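You operate a simulated robot arm through the tools that you are given. There is no shell and no other tool. Be economical: measure what you need, move in short steps, check, and stop when the job is done.

The job below is to be done with a simulated two-armed robot. You get a single attempt, and the scene is never put back.

Task
Take the cap off the clear jar on the olive bench and lay it down there. Then put the card that says "62" from the slate bench on the top of the black mat. Then shut the low left drawer. Then open the green tank lid. Do these in the order given.

It is judged by the outcome, as a careful person would: the job done as asked, and still so three seconds after it is handed in. It fails if anything else is knocked over, pushed out of place, dropped, spilled or broken. Lids that push on must go on centred and level and be pressed home; caps that screw on are set level and turned clockwise until they are tight.

Robot
Two 7-joint arms with fingered hands on one trunk, on a base that drives. Base frame: it is fixed to the floor where the robot stands at the start and does not move with it; the origin is under the middle of the robot, x ahead of it, y to its left, z up; the surface under the hand at the start is at about z = 0.88. Readings come in m, rad, newtons and seconds.
The left shoulder is at the start at [0.059, 0.174, 1.065], the right one opposite. With the tool pointing down near the work surface each hand reaches from about 0.3 to 0.74 m from the robot's upright axis, wherever it stands, measured 20 degrees to its own side. Places, roughly: card [-2, 3.75, 1]; clear jar [0.5, 0, 1]; green tank lid [1.3, -4.9, 1.3]; low left drawer [-4.6, -3, 0.2]; top of the black mat (20x20 cm) [1.62, 3.3, 0.88]. Payload 3.8 kg a hand.
The tool frame of a hand sits at the grasp point between the pads (the TCP): z along the fingers, y along the line on which they close. The tips reach 0.026 m beyond it. Largest opening 0.132 m; the body of the gripper starts 0.073 m behind the TCP. The gripper is a hand of 3 fingers: y runs from the thumb to the fingers, the wrist lies at [0, 0, -0.224] in the tool frame, and closing takes about 1.5 s.
Orientation is told as [roll, pitch, yaw] about the base's x, y, z axes, in that order, counted from this pose: with the fingers straight down and closing along the base's y, the tool's x points along the base's -x, its y along +y and its z along -z.

Tools
- The arms move only by the tool nudge_tool. It takes "left_rows", "right_rows" or both (then of equal length, played together; a hand with none holds still); each is a list of rows, each a list of 6 numbers: the shift along the tool's x, y, z in units of 30 mm (1.0 is 30 mm), then the turn, a rotation vector about the tool's x, y, z in units of 5 degrees (1.0 is 5 degrees). In form: [[tx, ty, tz, wx, wy, wz], ...]. A call has 1 to 20 rows; each row shifts and turns the commanded pose from where the row before left it, along the tool's axes as they then stand. "left_gripper" and "right_gripper" are, for a hand that has rows, the finger opening in m, from 0 to 0.132, set as the call begins (left out, the last holds). A call with a number of a shift or a turn outside -1 to 1 is refused whole. Each row takes 0.2 s and may step no farther than 0.05 m and 0.15 rad from the row before; otherwise, or with a gripper value out of range, the whole call is refused. Where a pose cannot be reached the arm comes as near as it can. A force on the tool above 40 N (or 10 N above the force at the start of the call, whichever is more), or a blocked arm, ends the call early, and 0.2 s more pass. The fingers move at their own pace (about 0.108 m/s each) and stop on an object; they squeeze with about 33 N. The grip force told is the motor's: it shows also when the fingers shut on nothing. Time passes only in rows, and 0.2 s behind the last, so rows that do not move let the fingers close. The reply holds the time, the measured pose of the TCP, the force on the tool along the base axes, the opening and the grip force, in the units named above and with some noise, with the torque about the TCP (base axes, N m) and any sound that the robot's microphone picked up.
- Cameras (640 x 400 px; columns grow to the right, rows downward): "scene" is now at [0.1764, -0.0002, 0.9944]; the picture's right is [0.02, -1.00, 0.00], its down [0.21, 0.00, -0.98] and it looks along [0.98, 0.02, 0.21] (base axes); focal length 239 px, centre (320, 200). "left" rides on the left gripper at [-0.062, 0.003, -0.092] in its tool frame; the picture's right is [-0.05, -1.00, 0.00], its down [0.83, -0.04, -0.56] and it looks along [0.55, -0.03, 0.83] (tool axes); focal length 230 px, centre (320, 200). "right" rides on the right gripper at [0.062, 0.003, -0.092] in its tool frame; the picture's right is [-0.05, 1.00, 0.00], its down [-0.83, -0.04, -0.55] and it looks along [-0.55, -0.03, 0.83] (tool axes); focal length 230 px, centre (320, 200). There is no depth. A picture from a camera that has moved, and an enlarged one, comes with that camera's place and axes in the base frame and with its lens.
- snapshot(camera): a new picture of that camera. It takes no simulated time.
- slide_trunk(by): slides the trunk up (or, below 0, down) by that many m; the arms and the scene camera ride with it, the base frame stays. It gives what a move gives, with no picture.
- roll_base(legs): drives the robot by 1 to 6 legs, each [ahead, left, turn to the left] in m, m and rad, along the robot's own axes; the way and the turn of a leg run together, so that a leg with both is an arc; at most 1.5 m and 3.142 rad a leg. The arms and the cameras ride along, it lands a little off, and it stops where it bumps. It gives what a move gives.
- grasp_type(shape, hand): the hand has 3 fingers and takes this shape, open, in about a second: jaw (thumb against the fingers, like two jaws); tri (thumb and two fingers); tip (a fingertip pinch); poke (one finger out to press); point (the index stretched); flat (the hand flat); cup (the hand cupped); fist (a fist). The gripper value then closes the fingers along that shape, each until it touches; the sizes above hold for jaw. It gives what a move gives, with no picture.
- pan_tilt(pan, tilt): turns the head with the scene camera to pan (to the left, within 1.047 rad either way) and tilt (down, from -0.506 to 1.204), counted from straight ahead of the robot. It gives what a move gives.
- close_up(camera, box): a new picture of the part [left, top, right, bottom] of that camera's present view, enlarged. It takes no simulated time.
- close_job(): hands the job in; it is judged then, once.

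Go step by step. Nothing tells you exact positions but the pictures and the camera data: compare them with the known pose of the tool, close in by small moves and look again before you grip or let go. The budget is 165 turns and 130 pictures, counting those below and the enlarged ones. Unless the task says otherwise, let go and move clear before handing in, and close with one line.

The tools are called as name(argument=value, ...) on one line, values as JSON. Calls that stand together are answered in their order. nudge_tool: Moves the arms, as the interface text tells. Its arguments: {"type":"object","properties":{"left_rows":{"type":"array"},"left_gripper":{"type":"number"},"right_rows":{"type":"array"},"right_gripper":{"type":"number"}},"required":[]} The other tools are called the same way: slide_trunk (by) slides the trunk up or down; grasp_type (shape, hand) gives the hand a shape; roll_base (legs) drives the base; pan_tilt (pan, tilt) turns the head that bears the scene camera; snapshot (camera) takes a picture; close_up (camera, box) takes an enlarged picture of a part of a camera's view; close_job () hands the job in.

At the start:

```text
time: 0.0
left_tcp_pos: [0.4789, 0.1756, 1.1089]
left_tcp_rot: [0.0, 0.001, 0.001]
left_ft_force: [-0.3, 0.5, -1.3]
left_moment: [0.03, 0.02, 0.03]
left_finger_gap: 0.1318
left_grasp_force: 0.0
left_shape: jaw
right_tcp_pos: [0.4618, -0.214, 1.1087]
right_tcp_rot: [0.0, 0.001, -0.003]
right_ft_force: [-0.7, -0.2, -0.3]
right_moment: [0.01, 0.0, 0.0]
right_finger_gap: 0.1321
right_grasp_force: 0.0
right_shape: jaw
trunk travel left (down, up): [-0.375, 0.107]
robot x, y, heading: [-0.0008, 0.0005, -0.001]
head pan, tilt: [0.021, -0.209]
```

scene: 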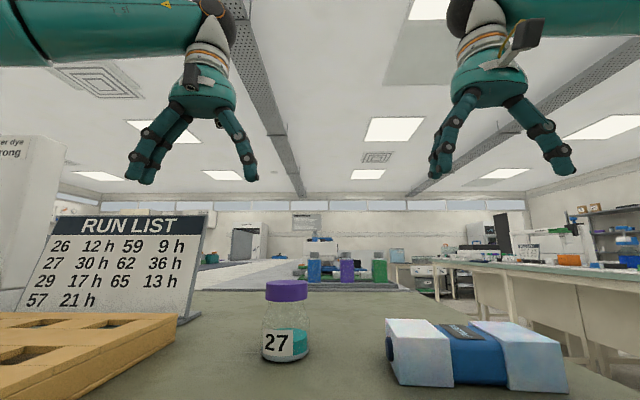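
right: 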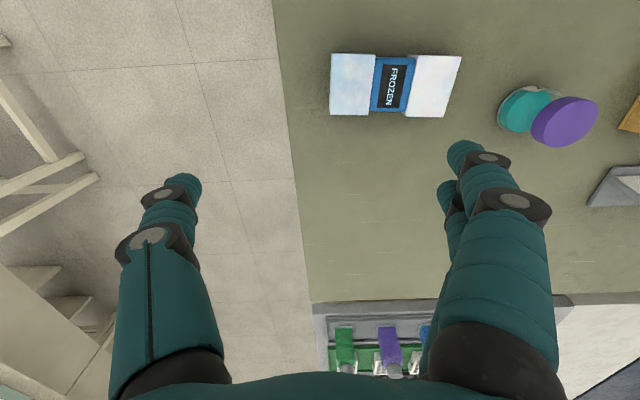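
left: 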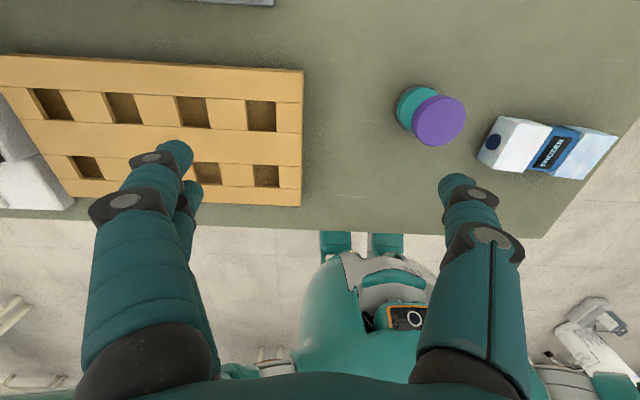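

I see the clear jar with the purple cap right in front of me, a rack to its left and a frozen sample to its right. I'll tilt the head down to locate the jar better.

pan_tilt(pan=0.0, tilt=0.5)

snapshot(camera="scene")

close_up(camera="left", box=[360, 60, 520, 160])

```text
time: 1.1
left_tcp_pos: [0.479, 0.1742, 1.1087]
left_tcp_rot: [0.0, 0.0, 0.0]
left_ft_force: [0.4, 0.5, 0.4]
left_moment: [-0.01, 0.01, 0.01]
left_finger_gap: 0.1322
left_grasp_force: 0.0
left_shape: jaw
right_tcp_pos: [0.4597, -0.2137, 1.1089]
right_tcp_rot: [-0.001, -0.001, -0.002]
right_ft_force: [0.1, -0.8, -0.3]
right_moment: [0.02, -0.02, 0.0]
right_finger_gap: 0.1319
right_grasp_force: 0.0
right_shape: jaw
trunk travel left (down, up): [-0.375, 0.107]
robot x, y, heading: [-0.0015, -0.0044, 0.003]
head pan, tilt: [0.0, 0.499]
```

```text
126 pictures are left
camera scene: at [0.1846, -0.0019, 0.9301], right [0.0, -1.0, 0.0], down [-0.48, 0.0, -0.88], along [0.88, 0.0, -0.48], focal length 239 px, centre (320, 200)
```

scene: 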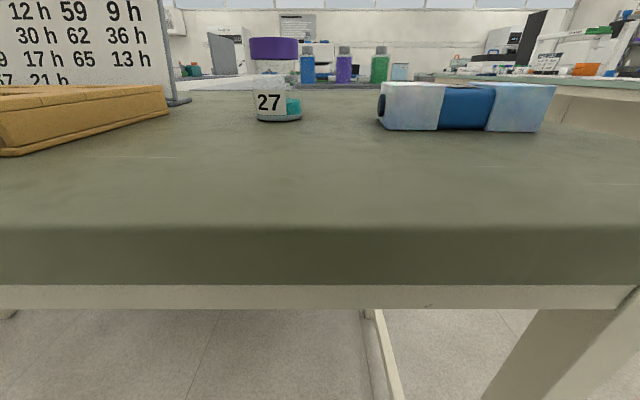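

```text
4.00 times, centred on (440, 110) of left
camera zoom: at [0.5402, 0.1775, 1.2005], right [0.05, -1.0, 0.0], down [-0.83, -0.04, 0.56], along [-0.55, -0.03, -0.83], focal length 920 px, centre (-160, 560)
```

zoom: 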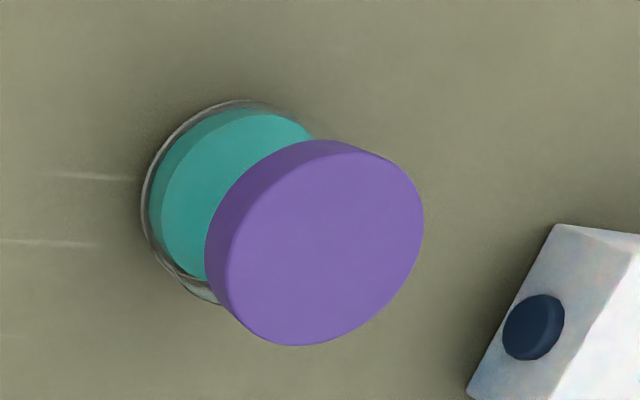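

The purple cap's centre is at about [0.482, 0.047], from z 0.938 to 0.958, with a rack to its left at y > 0.19. I'll turn the left hand to grip the jar body from the left side, sloping 30° down. First comes the yaw, and the right hand yaws at the same time.

nudge_tool(left_rows=[[0, 0, 0, 0, 0, 1], [0, 0, 0, 0, 0, 1], [0, 0, 0, 0, 0, 1], [0, 0, 0, 0, 0, 1], [0, 0, 0, 0, 0, 1], [0, 0, 0, 0, 0, 1], [0, 0, 0, 0, 0, 1], [0, 0, 0, 0, 0, 1], [0, 0, 0, 0, 0, 1], [0, 0, 0, 0, 0, 1], [0, 0, 0, 0, 0, 1], [0, 0, 0, 0, 0, 1], [0, 0, 0, 0, 0, 1], [0, 0, 0, 0, 0, 1], [0, 0, 0, 0, 0, 1], [0, 0, 0, 0, 0, 1], [0, 0, 0, 0, 0, 1], [0, 0, 0, 0, 0, 1]], right_rows=[[0, 0, 0, 0, 0, -1], [0, 0, 0, 0, 0, -1], [0, 0, 0, 0, 0, -1], [0, 0, 0, 0, 0, -1], [0, 0, 0, 0, 0, -1], [0, 0, 0, 0, 0, -1], [0, 0, 0, 0, 0, -1], [0, 0, 0, 0, 0, -1], [0, 0, 0, 0, 0, -1], [0, 0, 0, 0, 0, 0], [0, 0, 0, 0, 0, 0], [0, 0, 0, 0, 0, 0], [0, 0, 0, 0, 0, 0], [0, 0, 0, 0, 0, 0], [0, 0, 0, 0, 0, 0], [0, 0, 0, 0, 0, 0], [0, 0, 0, 0, 0, 0], [0, 0, 0, 0, 0, 0]])

nudge_tool(left_rows=[[0, 0, 0, 0, -1, 0], [0, 0, 0, 0, -1, 0], [0, 0, 0, 0, -1, 0], [0, 0, 0, 0, -1, 0], [0, 0, 0, 0, -1, 0], [0, 0, 0, 0, -1, 0], [0, 0, 0, 0, -1, 0], [0, 0, 0, 0, -1, 0], [0, 0, 0, 0, -1, 0], [0, 0, 0, 0, -1, 0], [0, 0, 0, 0, -1, 0], [0, 0, 0, 0, -1, 0]])

```text
time: 4.9
left_tcp_pos: [0.4799, 0.1745, 1.1085]
left_tcp_rot: [0.0, 0.0, -1.572]
left_ft_force: [-0.3, 0.3, 0.1]
left_moment: [0.01, 0.01, 0.0]
left_finger_gap: 0.1319
left_grasp_force: 0.0
left_shape: jaw
right_tcp_pos: [0.4603, -0.2121, 1.1093]
right_tcp_rot: [0.002, 0.0, 0.784]
right_ft_force: [0.4, -0.3, 1.0]
right_moment: [0.03, 0.0, 0.01]
right_finger_gap: 0.132
right_grasp_force: 0.1
right_shape: jaw
trunk travel left (down, up): [-0.375, 0.107]
robot x, y, heading: [-0.002, -0.0003, 0.0]
head pan, tilt: [0.0, 0.499]
```

```text
time: 7.5
left_tcp_pos: [0.4794, 0.1746, 1.1089]
left_tcp_rot: [0.0, -1.049, -1.571]
left_ft_force: [1.5, 0.5, -1.2]
left_moment: [0.04, 0.01, 0.0]
left_finger_gap: 0.1322
left_grasp_force: 0.1
left_shape: jaw
right_tcp_pos: [0.4604, -0.2137, 1.1095]
right_tcp_rot: [0.002, 0.001, 0.785]
right_ft_force: [-0.6, -0.4, -0.4]
right_moment: [0.03, 0.03, 0.01]
right_finger_gap: 0.132
right_grasp_force: 0.0
right_shape: jaw
trunk travel left (down, up): [-0.375, 0.107]
robot x, y, heading: [0.0002, -0.0042, 0.002]
head pan, tilt: [0.0, 0.499]
```

The left hand turned fine. I'll check with its camera before descending.

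snapshot(camera="left")

snapshot(camera="right")

```text
124 pictures are left
camera left: at [0.4819, 0.2239, 1.2073], right [-1.0, -0.03, 0.04], down [-0.04, 0.9, -0.44], along [-0.03, -0.44, -0.9], focal length 230 px, centre (320, 200)
```

left: 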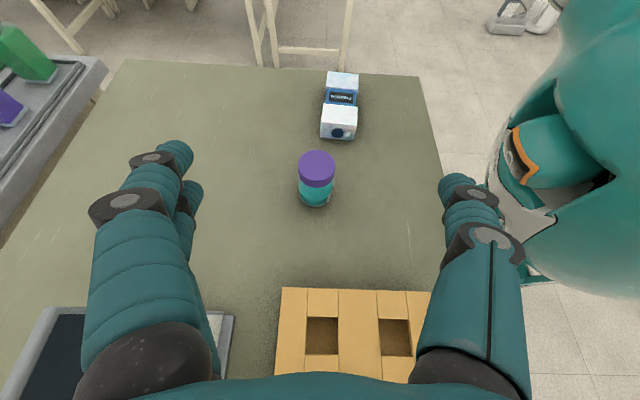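

```text
123 pictures are left
camera right: at [0.4135, -0.2547, 1.201], right [-0.67, 0.74, 0.0], down [0.62, 0.56, 0.55], along [0.41, 0.37, -0.83], focal length 230 px, centre (320, 200)
```

right: 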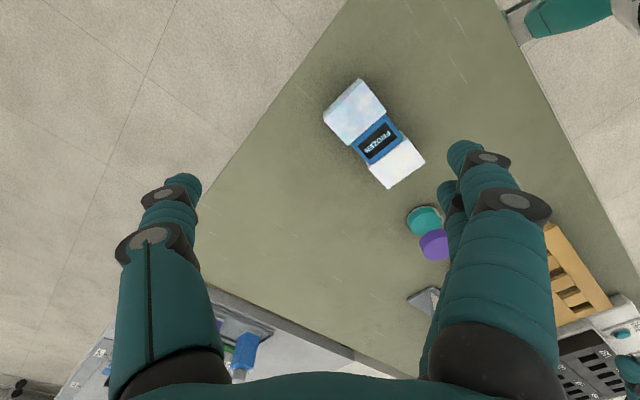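

The cap centre is confirmed at about [0.481, 0.045]. I'll lower the left hand to a standoff and then look.

nudge_tool(left_rows=[[0.74, 0, 0.47, 0, 0, 0], [0.74, 0, 0.47, 0, 0, 0], [0.74, 0.06, 0.47, 0, 0, 0], [0.74, 0, 0.47, 0, 0, 0], [0.74, 0, 0.47, 0, 0, 0], [0, 0, 0.9, 0, 0, 0]], left_gripper=0.11)

snapshot(camera="left")

snapshot(camera="scene")

```text
time: 8.9
left_tcp_pos: [0.4874, 0.1493, 0.9821]
left_tcp_rot: [0.085, -1.004, -1.628]
left_ft_force: [0.0, -0.6, -0.6]
left_moment: [-0.02, 0.03, 0.01]
left_finger_gap: 0.1101
left_grasp_force: 0.1
left_shape: jaw
right_tcp_pos: [0.4599, -0.2184, 1.1115]
right_tcp_rot: [0.001, -0.007, 0.783]
right_ft_force: [-0.1, -0.5, -0.5]
right_moment: [0.01, -0.02, 0.0]
right_finger_gap: 0.1319
right_grasp_force: 0.1
right_shape: jaw
trunk travel left (down, up): [-0.375, 0.107]
robot x, y, heading: [-0.0013, -0.0001, -0.001]
head pan, tilt: [0.0, 0.499]
```

```text
122 pictures are left
camera left: at [0.4834, 0.1956, 1.0821], right [-1.0, -0.04, 0.0], down [-0.04, 0.91, -0.41], along [0.02, -0.41, -0.91], focal length 230 px, centre (320, 200)
```

left: 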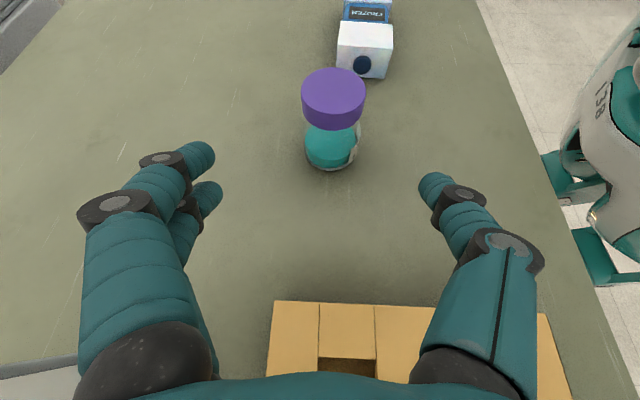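

```text
121 pictures are left
camera scene: at [0.186, -0.0052, 0.9326], right [0.0, -1.0, -0.01], down [-0.48, 0.0, -0.88], along [0.88, 0.0, -0.48], focal length 239 px, centre (320, 200)
```

scene: 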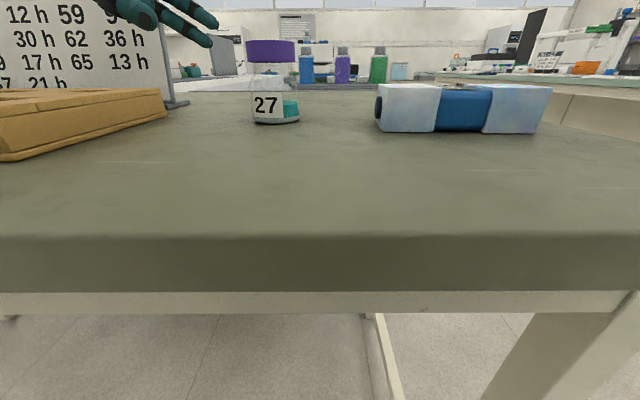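

The arm fell a little short of the commanded pose, so it is near a joint limit. I'll make the approach steeper (45° down) and see whether it tracks.

nudge_tool(left_rows=[[0, 0, 0, 0, 1, 0], [0, 0, 0, 0, 1, 0], [0, 0, 0, 0, 1, 0], [0, 0, 0, 0, 0, 0]])

```text
time: 9.9
left_tcp_pos: [0.4809, 0.1455, 0.9622]
left_tcp_rot: [-0.003, -0.785, -1.569]
left_ft_force: [0.0, 0.0, 0.2]
left_moment: [-0.02, 0.01, -0.01]
left_finger_gap: 0.1101
left_grasp_force: 0.2
left_shape: jaw
right_tcp_pos: [0.4607, -0.2135, 1.1089]
right_tcp_rot: [0.003, 0.002, 0.785]
right_ft_force: [0.6, -0.9, 0.8]
right_moment: [-0.02, 0.0, 0.03]
right_finger_gap: 0.1322
right_grasp_force: 0.0
right_shape: jaw
trunk travel left (down, up): [-0.375, 0.107]
robot x, y, heading: [0.0002, 0.0003, 0.0]
head pan, tilt: [0.0, 0.499]
```

It tracks at 45°, but with this hand orientation the left wrist camera would sit above the jar, in the right hand's way. I'll back up and flip the left hand by 180° so its camera faces down and outward.

nudge_tool(left_rows=[[-0.55, 0, -0.55, 0, 0, 0], [-0.55, 0, -0.55, 0, 0, 0], [-0.55, 0, -0.55, 0, 0, 0], [-0.55, 0, -0.55, 0, 0, 0], [-0.55, 0, -0.55, 0, 0, 0], [0, 0, 0, 0, 1, 0], [0, 0, 0, 0, 1, 0], [0, 0, 0, 0, 1, 0], [0, 0, 0, 0, 1, 0], [0, 0, 0, 0, 1, 0], [0, 0, 0, 0, 1, 0], [0, 0, 0, 0, 1, 0], [0, 0, 0, 0, 1, 0], [0, 0, 0, 0, 1, 0], [0, 0, 0, 0, 0, -1], [0, 0, 0, 0, 0, -1], [0, 0, 0, 0, 0, -1], [0, 0, 0, 0, 0, -1], [0, 0, 0, 0, 0, -1], [0, 0, 0, 0, 0, -1]])

nudge_tool(left_rows=[[0, 0, 0, 0, 0, -1], [0, 0, 0, 0, 0, -1], [0, 0, 0, 0, 0, -1], [0, 0, 0, 0, 0, -1], [0, 0, 0, 0, 0, -1], [0, 0, 0, 0, 0, -1], [0, 0, 0, 0, 0, -1], [0, 0, 0, 0, 0, -1], [0, 0, 0, 0, 0, -1], [0, 0, 0, 0, 0, -1], [0, 0, 0, 0, 0, -1], [0, 0, 0, 0, 0, -1], [0, 0, 0, 0, 0, -1], [0, 0, 0, 0, 0, -1], [0, 0, 0, 0, 0, -1], [0, 0, 0, 0, 0, -1], [0, 0, 0, 0, 0, -1], [0, 0, 0, 0, 0, -1], [0, 0, 0, 0, 0, -1], [0, 0, 0, 0, 0, -1]])

nudge_tool(left_rows=[[0, 0, 0, 0, 0, -1], [0, 0, 0, 0, 0, -1], [0, 0, 0, 0, 0, -1], [0, 0, 0, 0, 0, -1], [0, 0, 0, 0, 0, -1], [0, 0, 0, 0, 0, -1], [0, 0, 0, 0, 0, -1], [0, 0, 0, 0, 0, -1], [0, 0, 0, 0, 0, -1], [0, 0, 0, 0, 0, -1], [0, 0, 0, 0, 1, 0], [0, 0, 0, 0, 1, 0], [0, 0, 0, 0, 1, 0], [0, 0, 0, 0, 1, 0], [0, 0, 0, 0, 1, 0], [0, 0, 0, 0, 1, 0], [0, 0, 0, 0, 1, 0], [0, 0, 0, 0, 1, 0], [0, 0, 0, 0, 1, 0]])

```text
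time: 14.1
left_tcp_pos: [0.4808, 0.1451, 1.0808]
left_tcp_rot: [0.001, 0.0, -1.044]
left_ft_force: [0.2, -0.2, 0.1]
left_moment: [0.04, 0.0, 0.02]
left_finger_gap: 0.1103
left_grasp_force: 0.0
left_shape: jaw
right_tcp_pos: [0.4594, -0.2132, 1.1088]
right_tcp_rot: [0.001, -0.002, 0.782]
right_ft_force: [-0.2, -1.0, -0.2]
right_moment: [-0.02, 0.01, -0.02]
right_finger_gap: 0.1318
right_grasp_force: 0.0
right_shape: jaw
trunk travel left (down, up): [-0.375, 0.107]
robot x, y, heading: [0.0009, 0.0033, 0.008]
head pan, tilt: [0.0, 0.499]
```

```text
time: 18.3
left_tcp_pos: [0.4799, 0.146, 1.0802]
left_tcp_rot: [0.0, -0.001, 0.699]
left_ft_force: [-0.1, -0.7, 0.3]
left_moment: [0.05, -0.01, 0.02]
left_finger_gap: 0.1101
left_grasp_force: 0.0
left_shape: jaw
right_tcp_pos: [0.4587, -0.2131, 1.1086]
right_tcp_rot: [0.0, 0.0, 0.782]
right_ft_force: [-0.5, -0.2, 0.1]
right_moment: [0.0, -0.03, 0.03]
right_finger_gap: 0.1318
right_grasp_force: 0.0
right_shape: jaw
trunk travel left (down, up): [-0.375, 0.107]
robot x, y, heading: [0.0032, -0.0003, 0.002]
head pan, tilt: [0.0, 0.499]
```

```text
time: 22.3
left_tcp_pos: [0.4826, 0.1455, 1.0812]
left_tcp_rot: [-0.001, 0.787, 1.57]
left_ft_force: [-0.3, 0.2, 0.4]
left_moment: [0.01, -0.02, -0.02]
left_finger_gap: 0.1101
left_grasp_force: 0.1
left_shape: jaw
right_tcp_pos: [0.459, -0.2135, 1.1095]
right_tcp_rot: [0.001, 0.001, 0.783]
right_ft_force: [0.1, 1.7, -0.1]
right_moment: [-0.02, -0.02, 0.0]
right_finger_gap: 0.1317
right_grasp_force: 0.0
right_shape: jaw
trunk travel left (down, up): [-0.375, 0.107]
robot x, y, heading: [0.0003, 0.0064, 0.002]
head pan, tilt: [0.0, 0.499]
```

The flipped orientation was reached. Next I'll lower to a standoff beside the jar.

nudge_tool(left_rows=[[-0.58, 0.0, 0.82, 0, 0, 0], [-0.58, 0.0, 0.82, 0, 0, 0], [-0.58, 0.0, 0.82, 0, 0, 0], [-0.58, 0.0, 0.82, 0, 0, 0], [0, 0, 0, 0, 0, 0]])

snapshot(camera="left")

snapshot(camera="scene")

```text
time: 23.5
left_tcp_pos: [0.4802, 0.1247, 0.962]
left_tcp_rot: [0.002, 0.785, 1.572]
left_ft_force: [-0.1, 0.1, -0.4]
left_moment: [0.0, -0.04, -0.01]
left_finger_gap: 0.1099
left_grasp_force: 0.0
left_shape: jaw
right_tcp_pos: [0.4605, -0.2139, 1.1082]
right_tcp_rot: [0.003, 0.0, 0.785]
right_ft_force: [0.5, 0.7, -0.5]
right_moment: [0.01, 0.01, 0.01]
right_finger_gap: 0.1321
right_grasp_force: 0.0
right_shape: jaw
trunk travel left (down, up): [-0.375, 0.107]
robot x, y, heading: [-0.0, -0.0003, 0.001]
head pan, tilt: [0.0, 0.499]
```

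```text
120 pictures are left
camera left: at [0.4762, 0.2339, 0.9829], right [1.0, 0.04, -0.04], down [0.04, -0.19, 0.98], along [0.03, -0.98, -0.2], focal length 230 px, centre (320, 200)
```

left: 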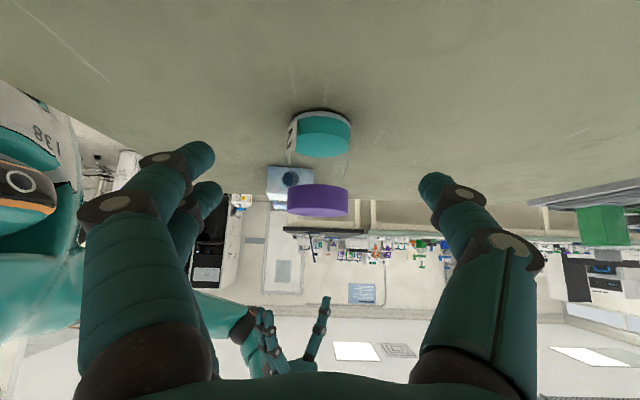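

```text
119 pictures are left
camera scene: at [0.1845, -0.002, 0.9301], right [0.0, -1.0, 0.0], down [-0.48, 0.0, -0.88], along [0.88, 0.0, -0.48], focal length 239 px, centre (320, 200)
```

scene: 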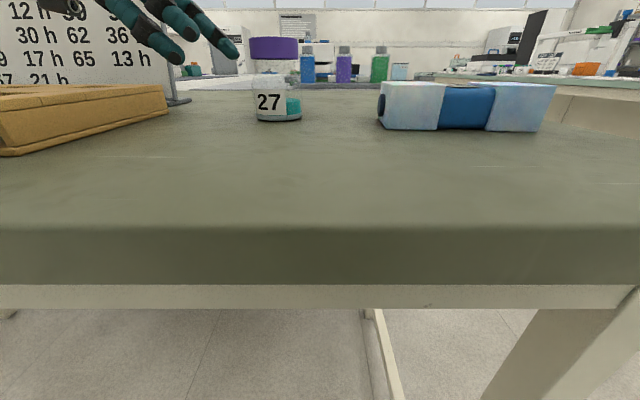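

Jar and hand line up in x. I'll move the left hand around the jar body below the cap.

nudge_tool(left_rows=[[0.195, -0.01, 0.75, 0, 0, 0], [0.195, -0.01, 0.75, 0, 0, 0], [0.195, 0, 0.75, 0, 0, 0], [0.195, 0, 0.75, 0, 0, 0], [0, 0, 0, 0, 0, 0]])

snapshot(camera="scene")

snapshot(camera="left")

```text
time: 24.7
left_tcp_pos: [0.4828, 0.0451, 0.9156]
left_tcp_rot: [-0.001, 0.787, 1.571]
left_ft_force: [-0.2, -0.2, -0.9]
left_moment: [0.0, 0.0, -0.04]
left_finger_gap: 0.11
left_grasp_force: 0.1
left_shape: jaw
right_tcp_pos: [0.4588, -0.2135, 1.1091]
right_tcp_rot: [0.002, 0.0, 0.784]
right_ft_force: [-0.1, 0.1, 0.9]
right_moment: [-0.02, -0.01, -0.01]
right_finger_gap: 0.1317
right_grasp_force: 0.1
right_shape: jaw
trunk travel left (down, up): [-0.375, 0.107]
robot x, y, heading: [0.0018, -0.0013, -0.0]
head pan, tilt: [0.0, 0.499]
```

```text
118 pictures are left
camera scene: at [0.1845, -0.0017, 0.9301], right [0.0, -1.0, 0.0], down [-0.48, 0.0, -0.88], along [0.88, 0.0, -0.48], focal length 239 px, centre (320, 200)
```

scene: 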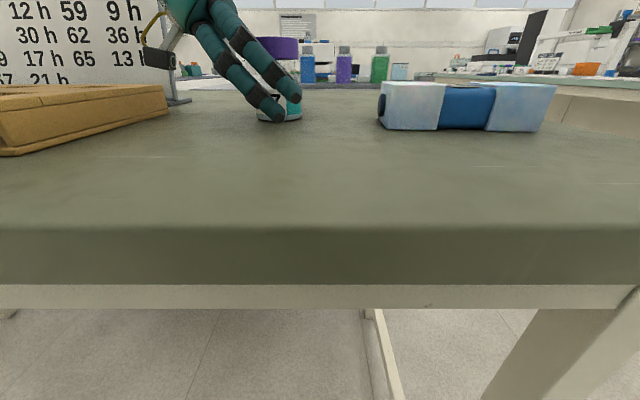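

```text
117 pictures are left
camera left: at [0.4784, 0.1536, 0.9363], right [1.0, 0.04, -0.04], down [0.04, -0.19, 0.98], along [0.03, -0.98, -0.2], focal length 230 px, centre (320, 200)
```

left: 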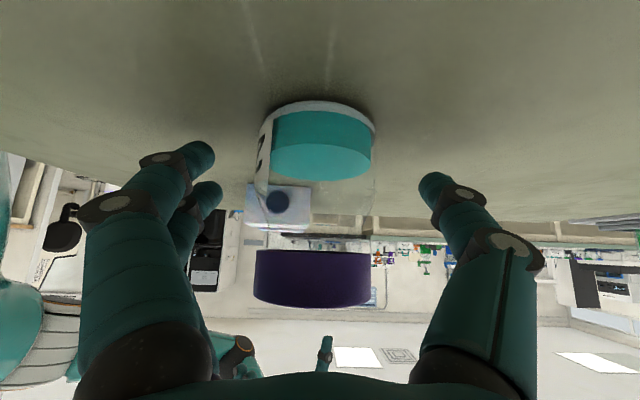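

The fingers straddle the glass below the cap, so I'll close the left hand on the jar.

nudge_tool(left_rows=[[0, 0, 0, 0, 0, 0], [0, 0, 0, 0, 0, 0], [0, 0, 0, 0, 0, 0], [0, 0, 0, 0, 0, 0], [0, 0, 0, 0, 0, 0], [0, 0, 0, 0, 0, 0], [0, 0, 0, 0, 0, 0]], left_gripper=0.03)

snapshot(camera="left")

snapshot(camera="scene")

```text
time: 26.3
left_tcp_pos: [0.4825, 0.0442, 0.9158]
left_tcp_rot: [0.0, 0.786, 1.57]
left_ft_force: [-1.2, -1.4, 2.4]
left_moment: [0.05, 0.03, 0.01]
left_finger_gap: 0.0368
left_grasp_force: 32.5
left_shape: jaw
right_tcp_pos: [0.46, -0.2134, 1.1097]
right_tcp_rot: [0.002, -0.002, 0.784]
right_ft_force: [-0.5, 0.2, 0.0]
right_moment: [-0.01, -0.02, -0.01]
right_finger_gap: 0.1317
right_grasp_force: 0.0
right_shape: jaw
trunk travel left (down, up): [-0.375, 0.107]
robot x, y, heading: [-0.0012, 0.0006, -0.002]
head pan, tilt: [0.0, 0.499]
```

```text
116 pictures are left
camera left: at [0.4784, 0.1536, 0.9366], right [1.0, 0.04, -0.04], down [0.04, -0.19, 0.98], along [0.03, -0.98, -0.2], focal length 230 px, centre (320, 200)
```

left: 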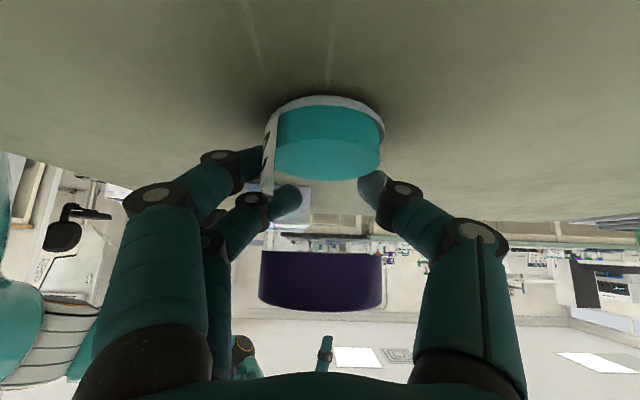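

```text
115 pictures are left
camera scene: at [0.1845, -0.002, 0.9301], right [0.0, -1.0, 0.0], down [-0.48, 0.0, -0.88], along [0.88, 0.0, -0.48], focal length 239 px, centre (320, 200)
```

scene: 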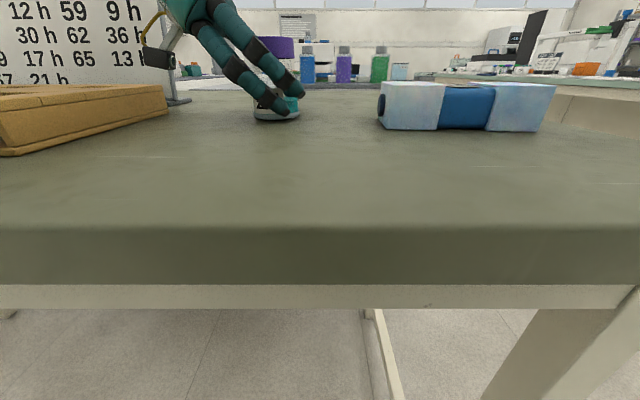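

The left hand holds the jar firmly. The cap has moved a touch, to about [0.483, 0.050]. I'll bring the right hand over it.

nudge_tool(right_rows=[[-0.75, 0.63, 0, 0, 0, 0], [-0.75, 0.63, 0, 0, 0, 0], [-0.75, 0.63, 0, 0, 0, 0], [-0.75, 0.63, 0, 0, 0, 0], [-0.75, 0.63, 0, 0, 0, 0], [-0.75, 0.63, 0, 0, 0, 0], [-0.75, 0.63, 0, 0, 0, 0], [-0.75, 0.63, 0, 0, 0, 0], [-0.75, 0.63, 0, 0, 0, 0], [0, 0, 0, 0, 0, -1], [0, 0, 0, 0, 0, -1], [0, 0, 0, 0, 0, -1]], right_gripper=0.1)

snapshot(camera="right")

snapshot(camera="left")

```text
time: 28.9
left_tcp_pos: [0.4814, 0.0448, 0.9146]
left_tcp_rot: [0.0, 0.787, 1.572]
left_ft_force: [-0.1, 0.2, 2.0]
left_moment: [0.07, -0.01, -0.03]
left_finger_gap: 0.0367
left_grasp_force: 32.5
left_shape: jaw
right_tcp_pos: [0.4826, 0.0489, 1.109]
right_tcp_rot: [0.001, 0.0, 1.047]
right_ft_force: [0.9, 0.4, -0.8]
right_moment: [0.02, -0.03, 0.02]
right_finger_gap: 0.1002
right_grasp_force: 0.0
right_shape: jaw
trunk travel left (down, up): [-0.375, 0.107]
robot x, y, heading: [-0.0005, -0.0018, -0.005]
head pan, tilt: [0.0, 0.499]
```

```text
114 pictures are left
camera right: at [0.4488, -0.0025, 1.2012], right [-0.84, 0.54, 0.0], down [0.45, 0.7, 0.56], along [0.3, 0.47, -0.83], focal length 230 px, centre (320, 200)
```

right: 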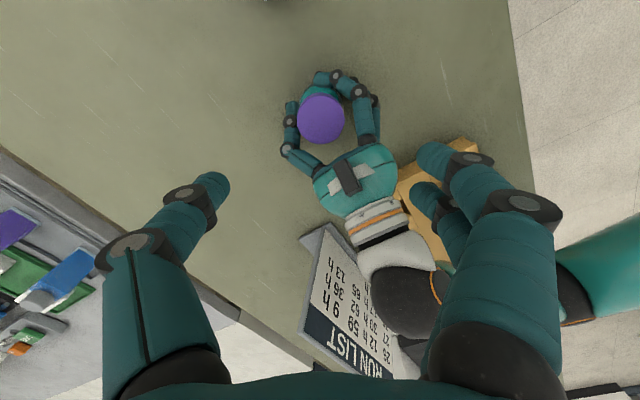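

```text
113 pictures are left
camera left: at [0.4784, 0.1537, 0.9365], right [1.0, 0.04, -0.04], down [0.04, -0.19, 0.98], along [0.03, -0.98, -0.2], focal length 230 px, centre (320, 200)
```

left: 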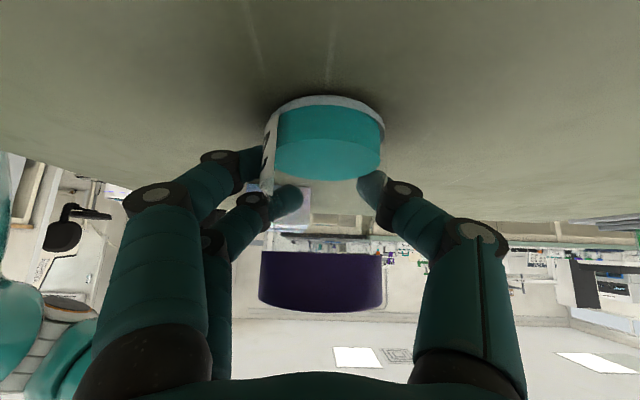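

The cap is at [0.481, 0.050], right below the hand. I'll turn to yaw 75°, narrow the opening and descend part way.

nudge_tool(right_rows=[[0, 0, 0.8, 0, 0, -1], [0, 0, 0.8, 0, 0, -1], [0, 0, 0.8, 0, 0, -1], [0, 0, 0.8, 0, 0, 0], [0, 0, 0.3, 0, 0, 0]], right_gripper=0.08)

snapshot(camera="right")

snapshot(camera="left")

```text
time: 30.1
left_tcp_pos: [0.4831, 0.0447, 0.9143]
left_tcp_rot: [0.0, 0.786, 1.57]
left_ft_force: [0.1, -0.4, 0.3]
left_moment: [0.02, 0.0, 0.02]
left_finger_gap: 0.0179
left_grasp_force: 32.5
left_shape: jaw
right_tcp_pos: [0.4831, 0.0485, 1.003]
right_tcp_rot: [0.001, 0.0, 1.309]
right_ft_force: [1.2, -1.1, -0.1]
right_moment: [-0.02, 0.03, -0.03]
right_finger_gap: 0.0805
right_grasp_force: 0.0
right_shape: jaw
trunk travel left (down, up): [-0.375, 0.107]
robot x, y, heading: [0.0007, -0.0004, 0.002]
head pan, tilt: [0.0, 0.499]
```

```text
112 pictures are left
camera right: at [0.463, -0.0096, 1.0954], right [-0.95, 0.31, 0.0], down [0.26, 0.79, 0.56], along [0.17, 0.53, -0.83], focal length 230 px, centre (320, 200)
```

right: 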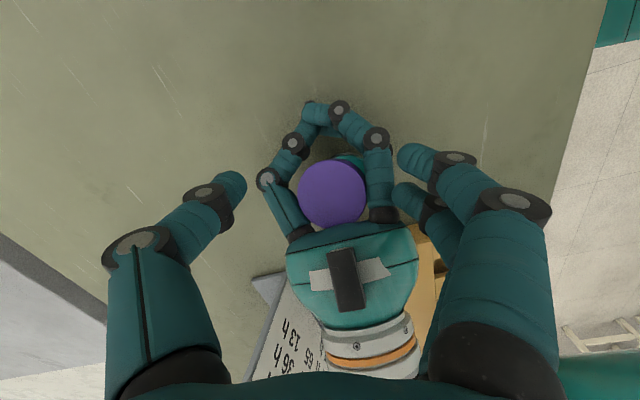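

```text
111 pictures are left
camera left: at [0.4784, 0.1538, 0.9364], right [1.0, 0.04, -0.04], down [0.04, -0.19, 0.98], along [0.03, -0.98, -0.2], focal length 230 px, centre (320, 200)
```

left: 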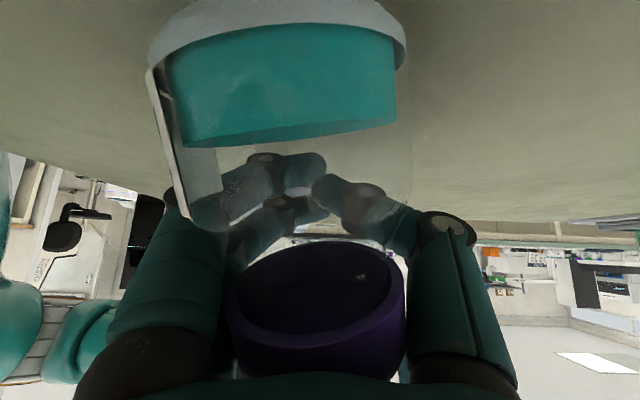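

The jar has slipped towards the left palm as the fingers curled past it. I'll check its state.

close_up(camera="scene", box=[140, 0, 340, 140])

close_up(camera="right", box=[240, 80, 440, 240])

```text
2.86 times, centred on (240, 70) of scene
camera zoom: at [0.1846, -0.0019, 0.9301], right [0.0, -1.0, 0.0], down [-0.48, 0.0, -0.88], along [0.88, 0.0, -0.48], focal length 684 px, centre (549, 571)
```

zoom: 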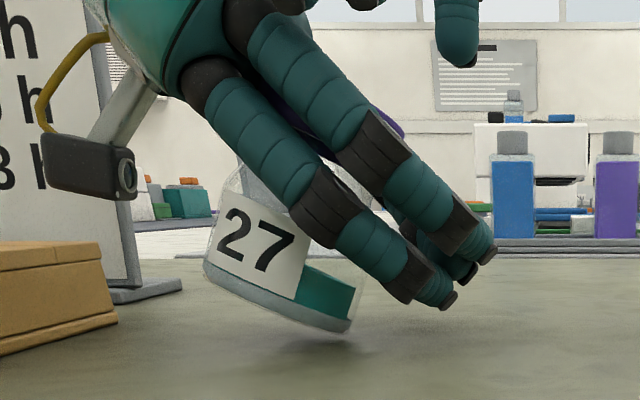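

```text
2.50 times, centred on (340, 160) of right
camera zoom: at [0.463, -0.0096, 1.0954], right [-0.95, 0.31, 0.0], down [0.26, 0.79, 0.56], along [0.17, 0.53, -0.83], focal length 575 px, centre (270, 300)
```

zoom: 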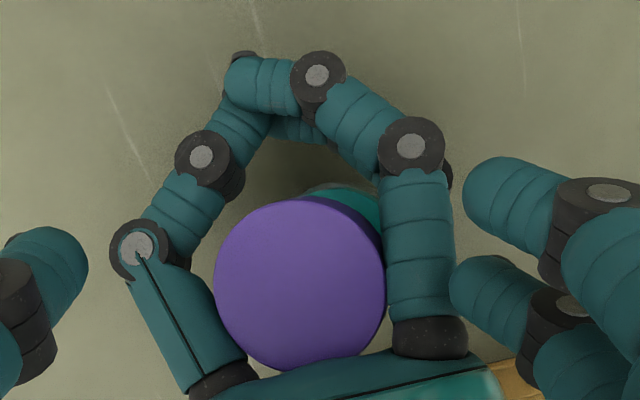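

The jar is tilted about 24°, caged between palm and fingers, with its lower edge almost on the bench. I'll open the left fingers gradually so it can settle against the palm.

nudge_tool(left_rows=[[0, 0, 0, 0, 0, 0], [0, 0, 0, 0, 0, 0], [0, 0, 0, 0, 0, 0]], left_gripper=0.028)

close_up(camera="scene", box=[140, 0, 340, 140])

```text
time: 30.9
left_tcp_pos: [0.4819, 0.0449, 0.9145]
left_tcp_rot: [-0.001, 0.787, 1.571]
left_ft_force: [0.8, 0.0, 0.4]
left_moment: [0.02, 0.02, 0.01]
left_finger_gap: 0.0278
left_grasp_force: 0.0
left_shape: jaw
right_tcp_pos: [0.482, 0.0489, 1.004]
right_tcp_rot: [0.002, 0.0, 1.307]
right_ft_force: [-0.1, -0.5, -0.8]
right_moment: [-0.02, -0.01, -0.01]
right_finger_gap: 0.0805
right_grasp_force: 0.0
right_shape: jaw
trunk travel left (down, up): [-0.375, 0.107]
robot x, y, heading: [0.0027, 0.0041, -0.001]
head pan, tilt: [0.0, 0.499]
```

```text
2.86 times, centred on (240, 70) of scene
camera zoom: at [0.1846, -0.0019, 0.9301], right [0.0, -1.0, 0.0], down [-0.48, 0.0, -0.88], along [0.88, 0.0, -0.48], focal length 684 px, centre (549, 571)
```

zoom: 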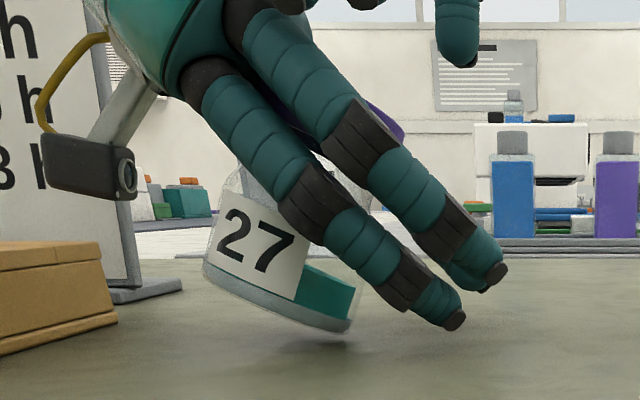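

The grip is released and the jar leans against the palm, resting on its edge. I'll open further and then back the palm off slowly.

nudge_tool(left_rows=[[0, 0, 0, 0, 0, 0], [0, 0, 0, 0, 0, 0], [0, 0, 0, 0, 0, 0]], left_gripper=0.05)

nudge_tool(left_rows=[[0, 0, 0, 0, 0, 0], [0, 0, 0, 0, 0, 0], [0, 0, 0, 0, 0, 0]], left_gripper=0.08)

close_up(camera="scene", box=[140, 0, 340, 140])

close_up(camera="right", box=[240, 80, 440, 240])

```text
time: 31.7
left_tcp_pos: [0.4818, 0.0459, 0.9158]
left_tcp_rot: [0.002, 0.786, 1.57]
left_ft_force: [0.0, 0.7, 0.0]
left_moment: [0.04, 0.02, -0.01]
left_finger_gap: 0.0497
left_grasp_force: 0.1
left_shape: jaw
right_tcp_pos: [0.4819, 0.0499, 1.0043]
right_tcp_rot: [0.001, 0.0, 1.308]
right_ft_force: [-0.2, -0.4, 0.1]
right_moment: [0.01, 0.01, 0.03]
right_finger_gap: 0.0805
right_grasp_force: 0.1
right_shape: jaw
trunk travel left (down, up): [-0.375, 0.107]
robot x, y, heading: [-0.0009, 0.0015, 0.002]
head pan, tilt: [0.0, 0.499]
```

```text
time: 32.5
left_tcp_pos: [0.4824, 0.0443, 0.9149]
left_tcp_rot: [-0.001, 0.785, 1.571]
left_ft_force: [-0.4, -0.1, 0.5]
left_moment: [0.0, 0.01, 0.0]
left_finger_gap: 0.0795
left_grasp_force: 0.0
left_shape: jaw
right_tcp_pos: [0.4832, 0.0486, 1.0039]
right_tcp_rot: [0.002, 0.0, 1.308]
right_ft_force: [-0.5, -0.3, -0.3]
right_moment: [-0.03, 0.02, 0.01]
right_finger_gap: 0.0805
right_grasp_force: 0.1
right_shape: jaw
trunk travel left (down, up): [-0.375, 0.107]
robot x, y, heading: [0.0006, -0.0005, 0.001]
head pan, tilt: [0.0, 0.499]
```

```text
2.86 times, centred on (240, 70) of scene
camera zoom: at [0.1846, -0.0019, 0.9301], right [0.0, -1.0, 0.0], down [-0.48, 0.0, -0.88], along [0.88, 0.0, -0.48], focal length 684 px, centre (549, 571)
```

zoom: 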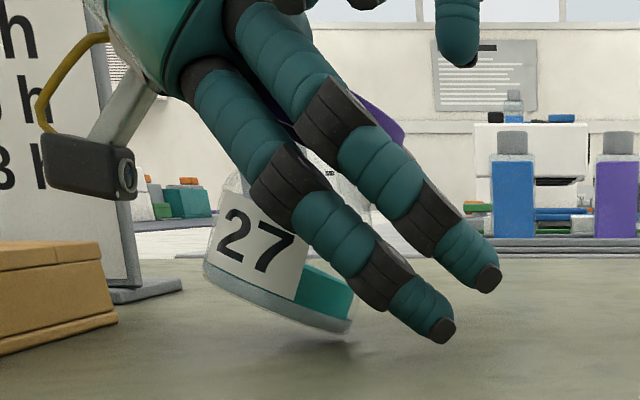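

```text
2.50 times, centred on (340, 160) of right
camera zoom: at [0.4632, -0.0097, 1.0955], right [-0.95, 0.31, 0.0], down [0.26, 0.79, 0.56], along [0.17, 0.53, -0.83], focal length 575 px, centre (270, 300)
```

zoom: 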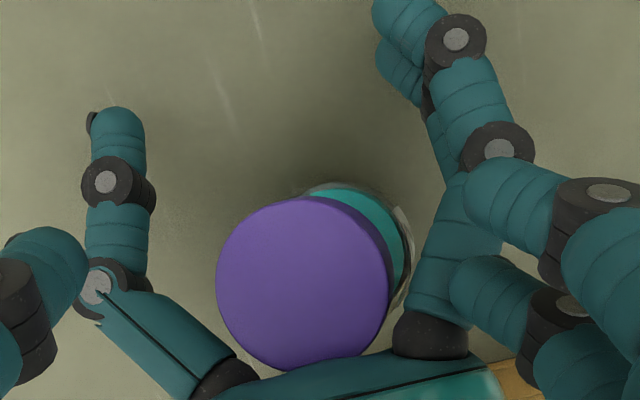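

The jar still leans on the palm. I'll lift the right hand clear and back the left palm off slowly, so the jar rights itself.

nudge_tool(right_rows=[[0, 0, -1, 0, 0, 0], [0, 0, -1, 0, 0, 0], [0, 0, -1, 0, 0, 0]])

nudge_tool(left_rows=[[0, 0, -0.12, 0, 0, 0], [0, 0, -0.12, 0, 0, 0], [0, 0, -0.12, 0, 0, 0], [0, 0, -0.12, 0, 0, 0], [0, 0, -0.12, 0, 0, 0], [0, 0, -0.12, 0, 0, 0]])

close_up(camera="scene", box=[140, 0, 340, 140])

```text
time: 33.3
left_tcp_pos: [0.4822, 0.0454, 0.9149]
left_tcp_rot: [0.0, 0.787, 1.571]
left_ft_force: [0.2, -0.8, 0.4]
left_moment: [0.02, 0.0, -0.04]
left_finger_gap: 0.0792
left_grasp_force: 0.1
left_shape: jaw
right_tcp_pos: [0.4841, 0.0494, 1.0953]
right_tcp_rot: [-0.001, -0.001, 1.308]
right_ft_force: [-0.3, -0.9, 0.2]
right_moment: [0.03, -0.01, 0.0]
right_finger_gap: 0.0806
right_grasp_force: 0.0
right_shape: jaw
trunk travel left (down, up): [-0.375, 0.107]
robot x, y, heading: [0.0013, 0.0024, 0.002]
head pan, tilt: [0.0, 0.499]
```

```text
time: 34.7
left_tcp_pos: [0.4819, 0.0601, 0.9311]
left_tcp_rot: [0.0, 0.786, 1.57]
left_ft_force: [-0.3, -0.8, -0.7]
left_moment: [0.01, -0.01, -0.03]
left_finger_gap: 0.0792
left_grasp_force: 0.1
left_shape: jaw
right_tcp_pos: [0.484, 0.0491, 1.0939]
right_tcp_rot: [0.002, -0.001, 1.308]
right_ft_force: [1.0, -0.3, -0.1]
right_moment: [0.01, 0.02, 0.0]
right_finger_gap: 0.0801
right_grasp_force: 0.0
right_shape: jaw
trunk travel left (down, up): [-0.375, 0.107]
robot x, y, heading: [0.0015, 0.0012, 0.002]
head pan, tilt: [0.0, 0.499]
```

```text
2.86 times, centred on (240, 70) of scene
camera zoom: at [0.1846, -0.0019, 0.9301], right [0.0, -1.0, 0.0], down [-0.48, 0.0, -0.88], along [0.88, 0.0, -0.48], focal length 684 px, centre (549, 571)
```

zoom: 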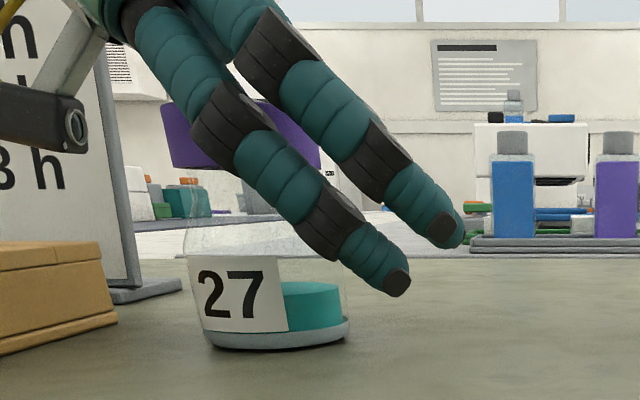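

The jar is nearly upright again. I'll keep retreating slowly.

nudge_tool(left_rows=[[0, 0, -0.15, 0, 0, 0], [0, 0, -0.15, 0, 0, 0], [0, 0, -0.15, 0, 0, 0], [0, 0, -0.2, 0, 0, 0], [0, 0, -0.3, 0, 0, 0], [0, 0, -0.5, 0, 0, 0]])

snapshot(camera="scene")

snapshot(camera="right")

```text
time: 36.1
left_tcp_pos: [0.4818, 0.0902, 0.961]
left_tcp_rot: [0.001, 0.785, 1.572]
left_ft_force: [-0.4, 0.6, 0.6]
left_moment: [0.01, 0.0, 0.0]
left_finger_gap: 0.0797
left_grasp_force: 0.0
left_shape: jaw
right_tcp_pos: [0.484, 0.0495, 1.0951]
right_tcp_rot: [0.002, 0.0, 1.308]
right_ft_force: [0.0, -0.9, -0.2]
right_moment: [0.02, -0.02, 0.02]
right_finger_gap: 0.0803
right_grasp_force: 0.2
right_shape: jaw
trunk travel left (down, up): [-0.375, 0.107]
robot x, y, heading: [-0.0038, 0.0049, 0.0]
head pan, tilt: [0.0, 0.499]
```

```text
104 pictures are left
camera scene: at [0.1845, -0.0018, 0.9301], right [0.0, -1.0, 0.0], down [-0.48, 0.0, -0.88], along [0.88, 0.0, -0.48], focal length 239 px, centre (320, 200)
```

scene: 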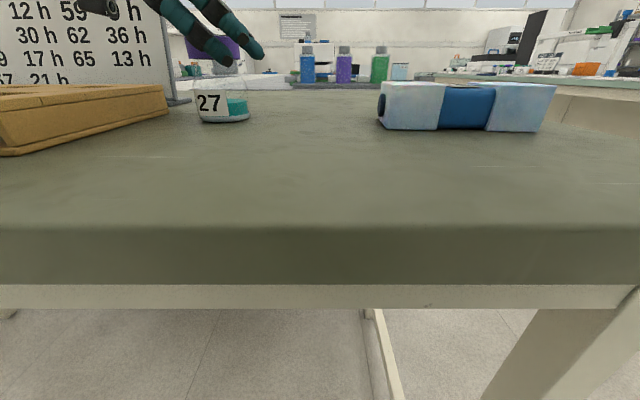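

```text
103 pictures are left
camera right: at [0.465, -0.0095, 1.1857], right [-0.95, 0.31, 0.0], down [0.26, 0.79, 0.56], along [0.17, 0.53, -0.83], focal length 230 px, centre (320, 200)
```

right: 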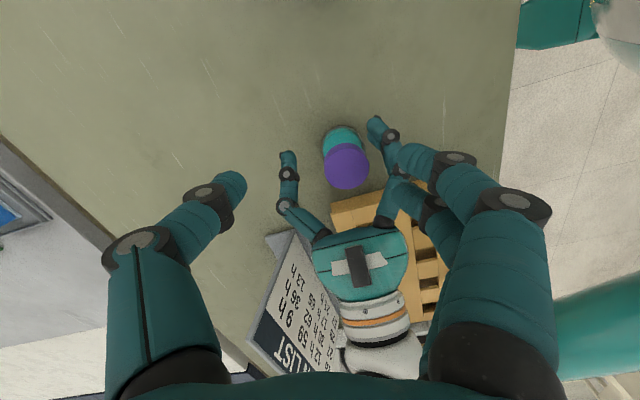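

The jar stands upright again, now at about [0.472, 0.103]. I'll back the left hand off and try the cap from above with the right hand.

nudge_tool(left_rows=[[0, 0, -1, 0, 0, 0], [0, 0, -1, 0, 0, 0], [0, 0, -1, 0, 0, 0], [0, 0, -1, 0, 0, 0], [0, 0, -1, 0, 0, 0], [0, 0, -1, 0, 0, 0]])

nudge_tool(right_rows=[[-0.81, 0.43, 0, 0, 0, 0], [-0.81, 0.43, 0, 0, 0, 0], [0, 0, 0.6, 0, 0, 0], [0, 0, 0.6, 0, 0, 0], [0, 0, 0.6, 0, 0, 0], [0, 0, 0, 0, 0, 0]])

snapshot(camera="right")

```text
time: 37.5
left_tcp_pos: [0.4802, 0.2178, 1.0903]
left_tcp_rot: [0.001, 0.784, 1.57]
left_ft_force: [0.1, 0.0, 0.6]
left_moment: [0.0, 0.01, 0.0]
left_finger_gap: 0.0794
left_grasp_force: 0.0
left_shape: jaw
right_tcp_pos: [0.4848, 0.0503, 1.0939]
right_tcp_rot: [0.0, -0.001, 1.309]
right_ft_force: [0.5, -0.1, -0.5]
right_moment: [0.0, 0.0, 0.0]
right_finger_gap: 0.0804
right_grasp_force: 0.1
right_shape: jaw
trunk travel left (down, up): [-0.375, 0.107]
robot x, y, heading: [-0.0029, 0.0013, 0.0]
head pan, tilt: [0.0, 0.499]
```

```text
time: 38.9
left_tcp_pos: [0.481, 0.218, 1.0889]
left_tcp_rot: [0.0, 0.786, 1.569]
left_ft_force: [0.7, 0.4, -0.4]
left_moment: [0.0, 0.02, -0.03]
left_finger_gap: 0.0796
left_grasp_force: 0.0
left_shape: jaw
right_tcp_pos: [0.4711, 0.1026, 1.0389]
right_tcp_rot: [0.0, 0.0, 1.306]
right_ft_force: [0.5, -0.1, -0.4]
right_moment: [-0.01, 0.03, 0.02]
right_finger_gap: 0.0805
right_grasp_force: 0.1
right_shape: jaw
trunk travel left (down, up): [-0.375, 0.107]
robot x, y, heading: [0.002, -0.004, -0.005]
head pan, tilt: [0.0, 0.499]
```

```text
102 pictures are left
camera right: at [0.4523, 0.0448, 1.1304], right [-0.95, 0.31, 0.0], down [0.26, 0.79, 0.56], along [0.17, 0.53, -0.83], focal length 230 px, centre (320, 200)
```

right: 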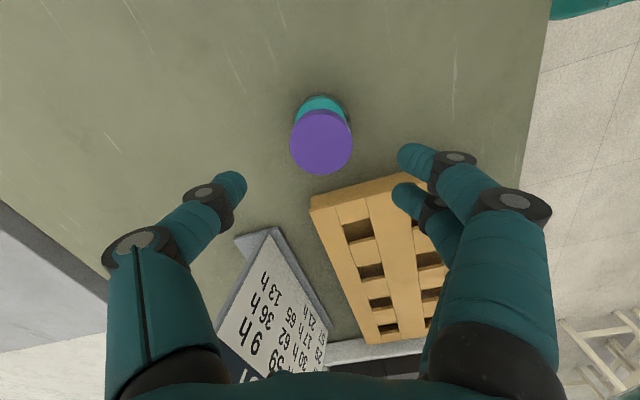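

The cap is centred at [0.470, 0.103]. I'll descend to cap height and close gently.

nudge_tool(right_rows=[[0, 0, 0.6, 0, 0, 0], [0, 0, 0.6, 0, 0, 0], [0, 0, 0.6, 0, 0, 0], [0, 0, 0.55, 0, 0, 0], [0, 0, 0, 0, 0, 0]])

nudge_tool(right_rows=[[0, 0, 0, 0, 0, 0], [0, 0, 0, 0, 0, 0], [0, 0, 0, 0, 0, 0], [0, 0, 0, 0, 0, 0], [0, 0, 0, 0, 0, 0]], right_gripper=0.03)

snapshot(camera="right")

close_up(camera="scene", box=[140, 0, 340, 140])

```text
time: 40.1
left_tcp_pos: [0.4814, 0.2181, 1.0892]
left_tcp_rot: [0.0, 0.786, 1.572]
left_ft_force: [-0.2, -0.2, 0.5]
left_moment: [0.02, -0.02, 0.0]
left_finger_gap: 0.0794
left_grasp_force: 0.0
left_shape: jaw
right_tcp_pos: [0.4703, 0.1019, 0.9705]
right_tcp_rot: [0.001, 0.0, 1.306]
right_ft_force: [-1.4, 0.6, -0.4]
right_moment: [0.01, 0.0, -0.02]
right_finger_gap: 0.0802
right_grasp_force: 0.0
right_shape: jaw
trunk travel left (down, up): [-0.375, 0.107]
robot x, y, heading: [0.0019, -0.0016, 0.007]
head pan, tilt: [0.0, 0.499]
```

```text
time: 41.3
left_tcp_pos: [0.481, 0.2174, 1.0886]
left_tcp_rot: [0.0, 0.786, 1.571]
left_ft_force: [0.0, 1.1, -0.2]
left_moment: [0.0, 0.0, 0.04]
left_finger_gap: 0.0797
left_grasp_force: 0.1
left_shape: jaw
right_tcp_pos: [0.4713, 0.1017, 0.9695]
right_tcp_rot: [0.002, -0.001, 1.308]
right_ft_force: [-0.5, -0.1, 0.0]
right_moment: [0.01, 0.0, -0.01]
right_finger_gap: 0.0406
right_grasp_force: 33.2
right_shape: jaw
trunk travel left (down, up): [-0.375, 0.107]
robot x, y, heading: [0.0015, -0.003, 0.001]
head pan, tilt: [0.0, 0.499]
```

```text
101 pictures are left
camera right: at [0.4511, 0.0438, 1.0615], right [-0.95, 0.31, 0.0], down [0.26, 0.79, 0.56], along [0.17, 0.53, -0.83], focal length 230 px, centre (320, 200)
```

right: 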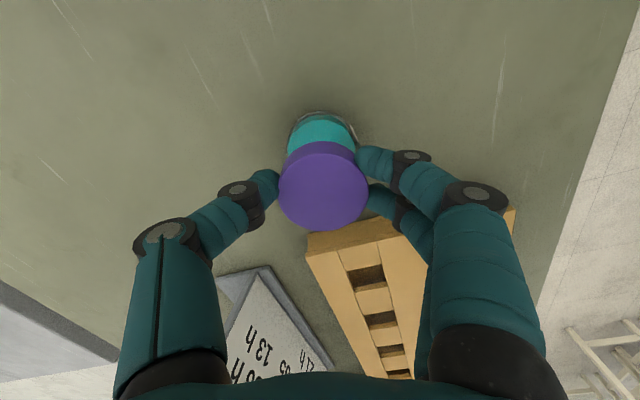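

```text
2.86 times, centred on (240, 70) of scene
camera zoom: at [0.1846, -0.0019, 0.9301], right [0.0, -1.0, 0.0], down [-0.48, 0.0, -0.88], along [0.88, 0.0, -0.48], focal length 684 px, centre (549, 571)
```

zoom: 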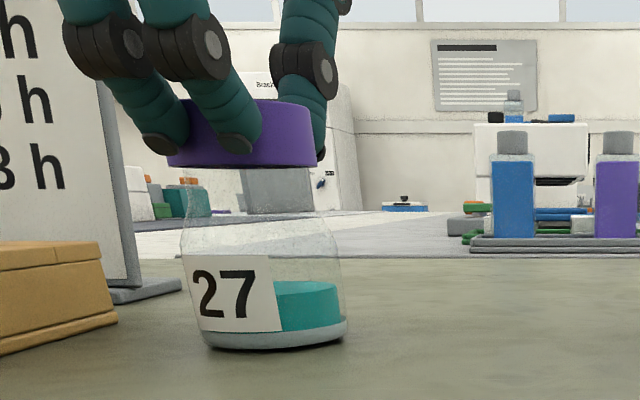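

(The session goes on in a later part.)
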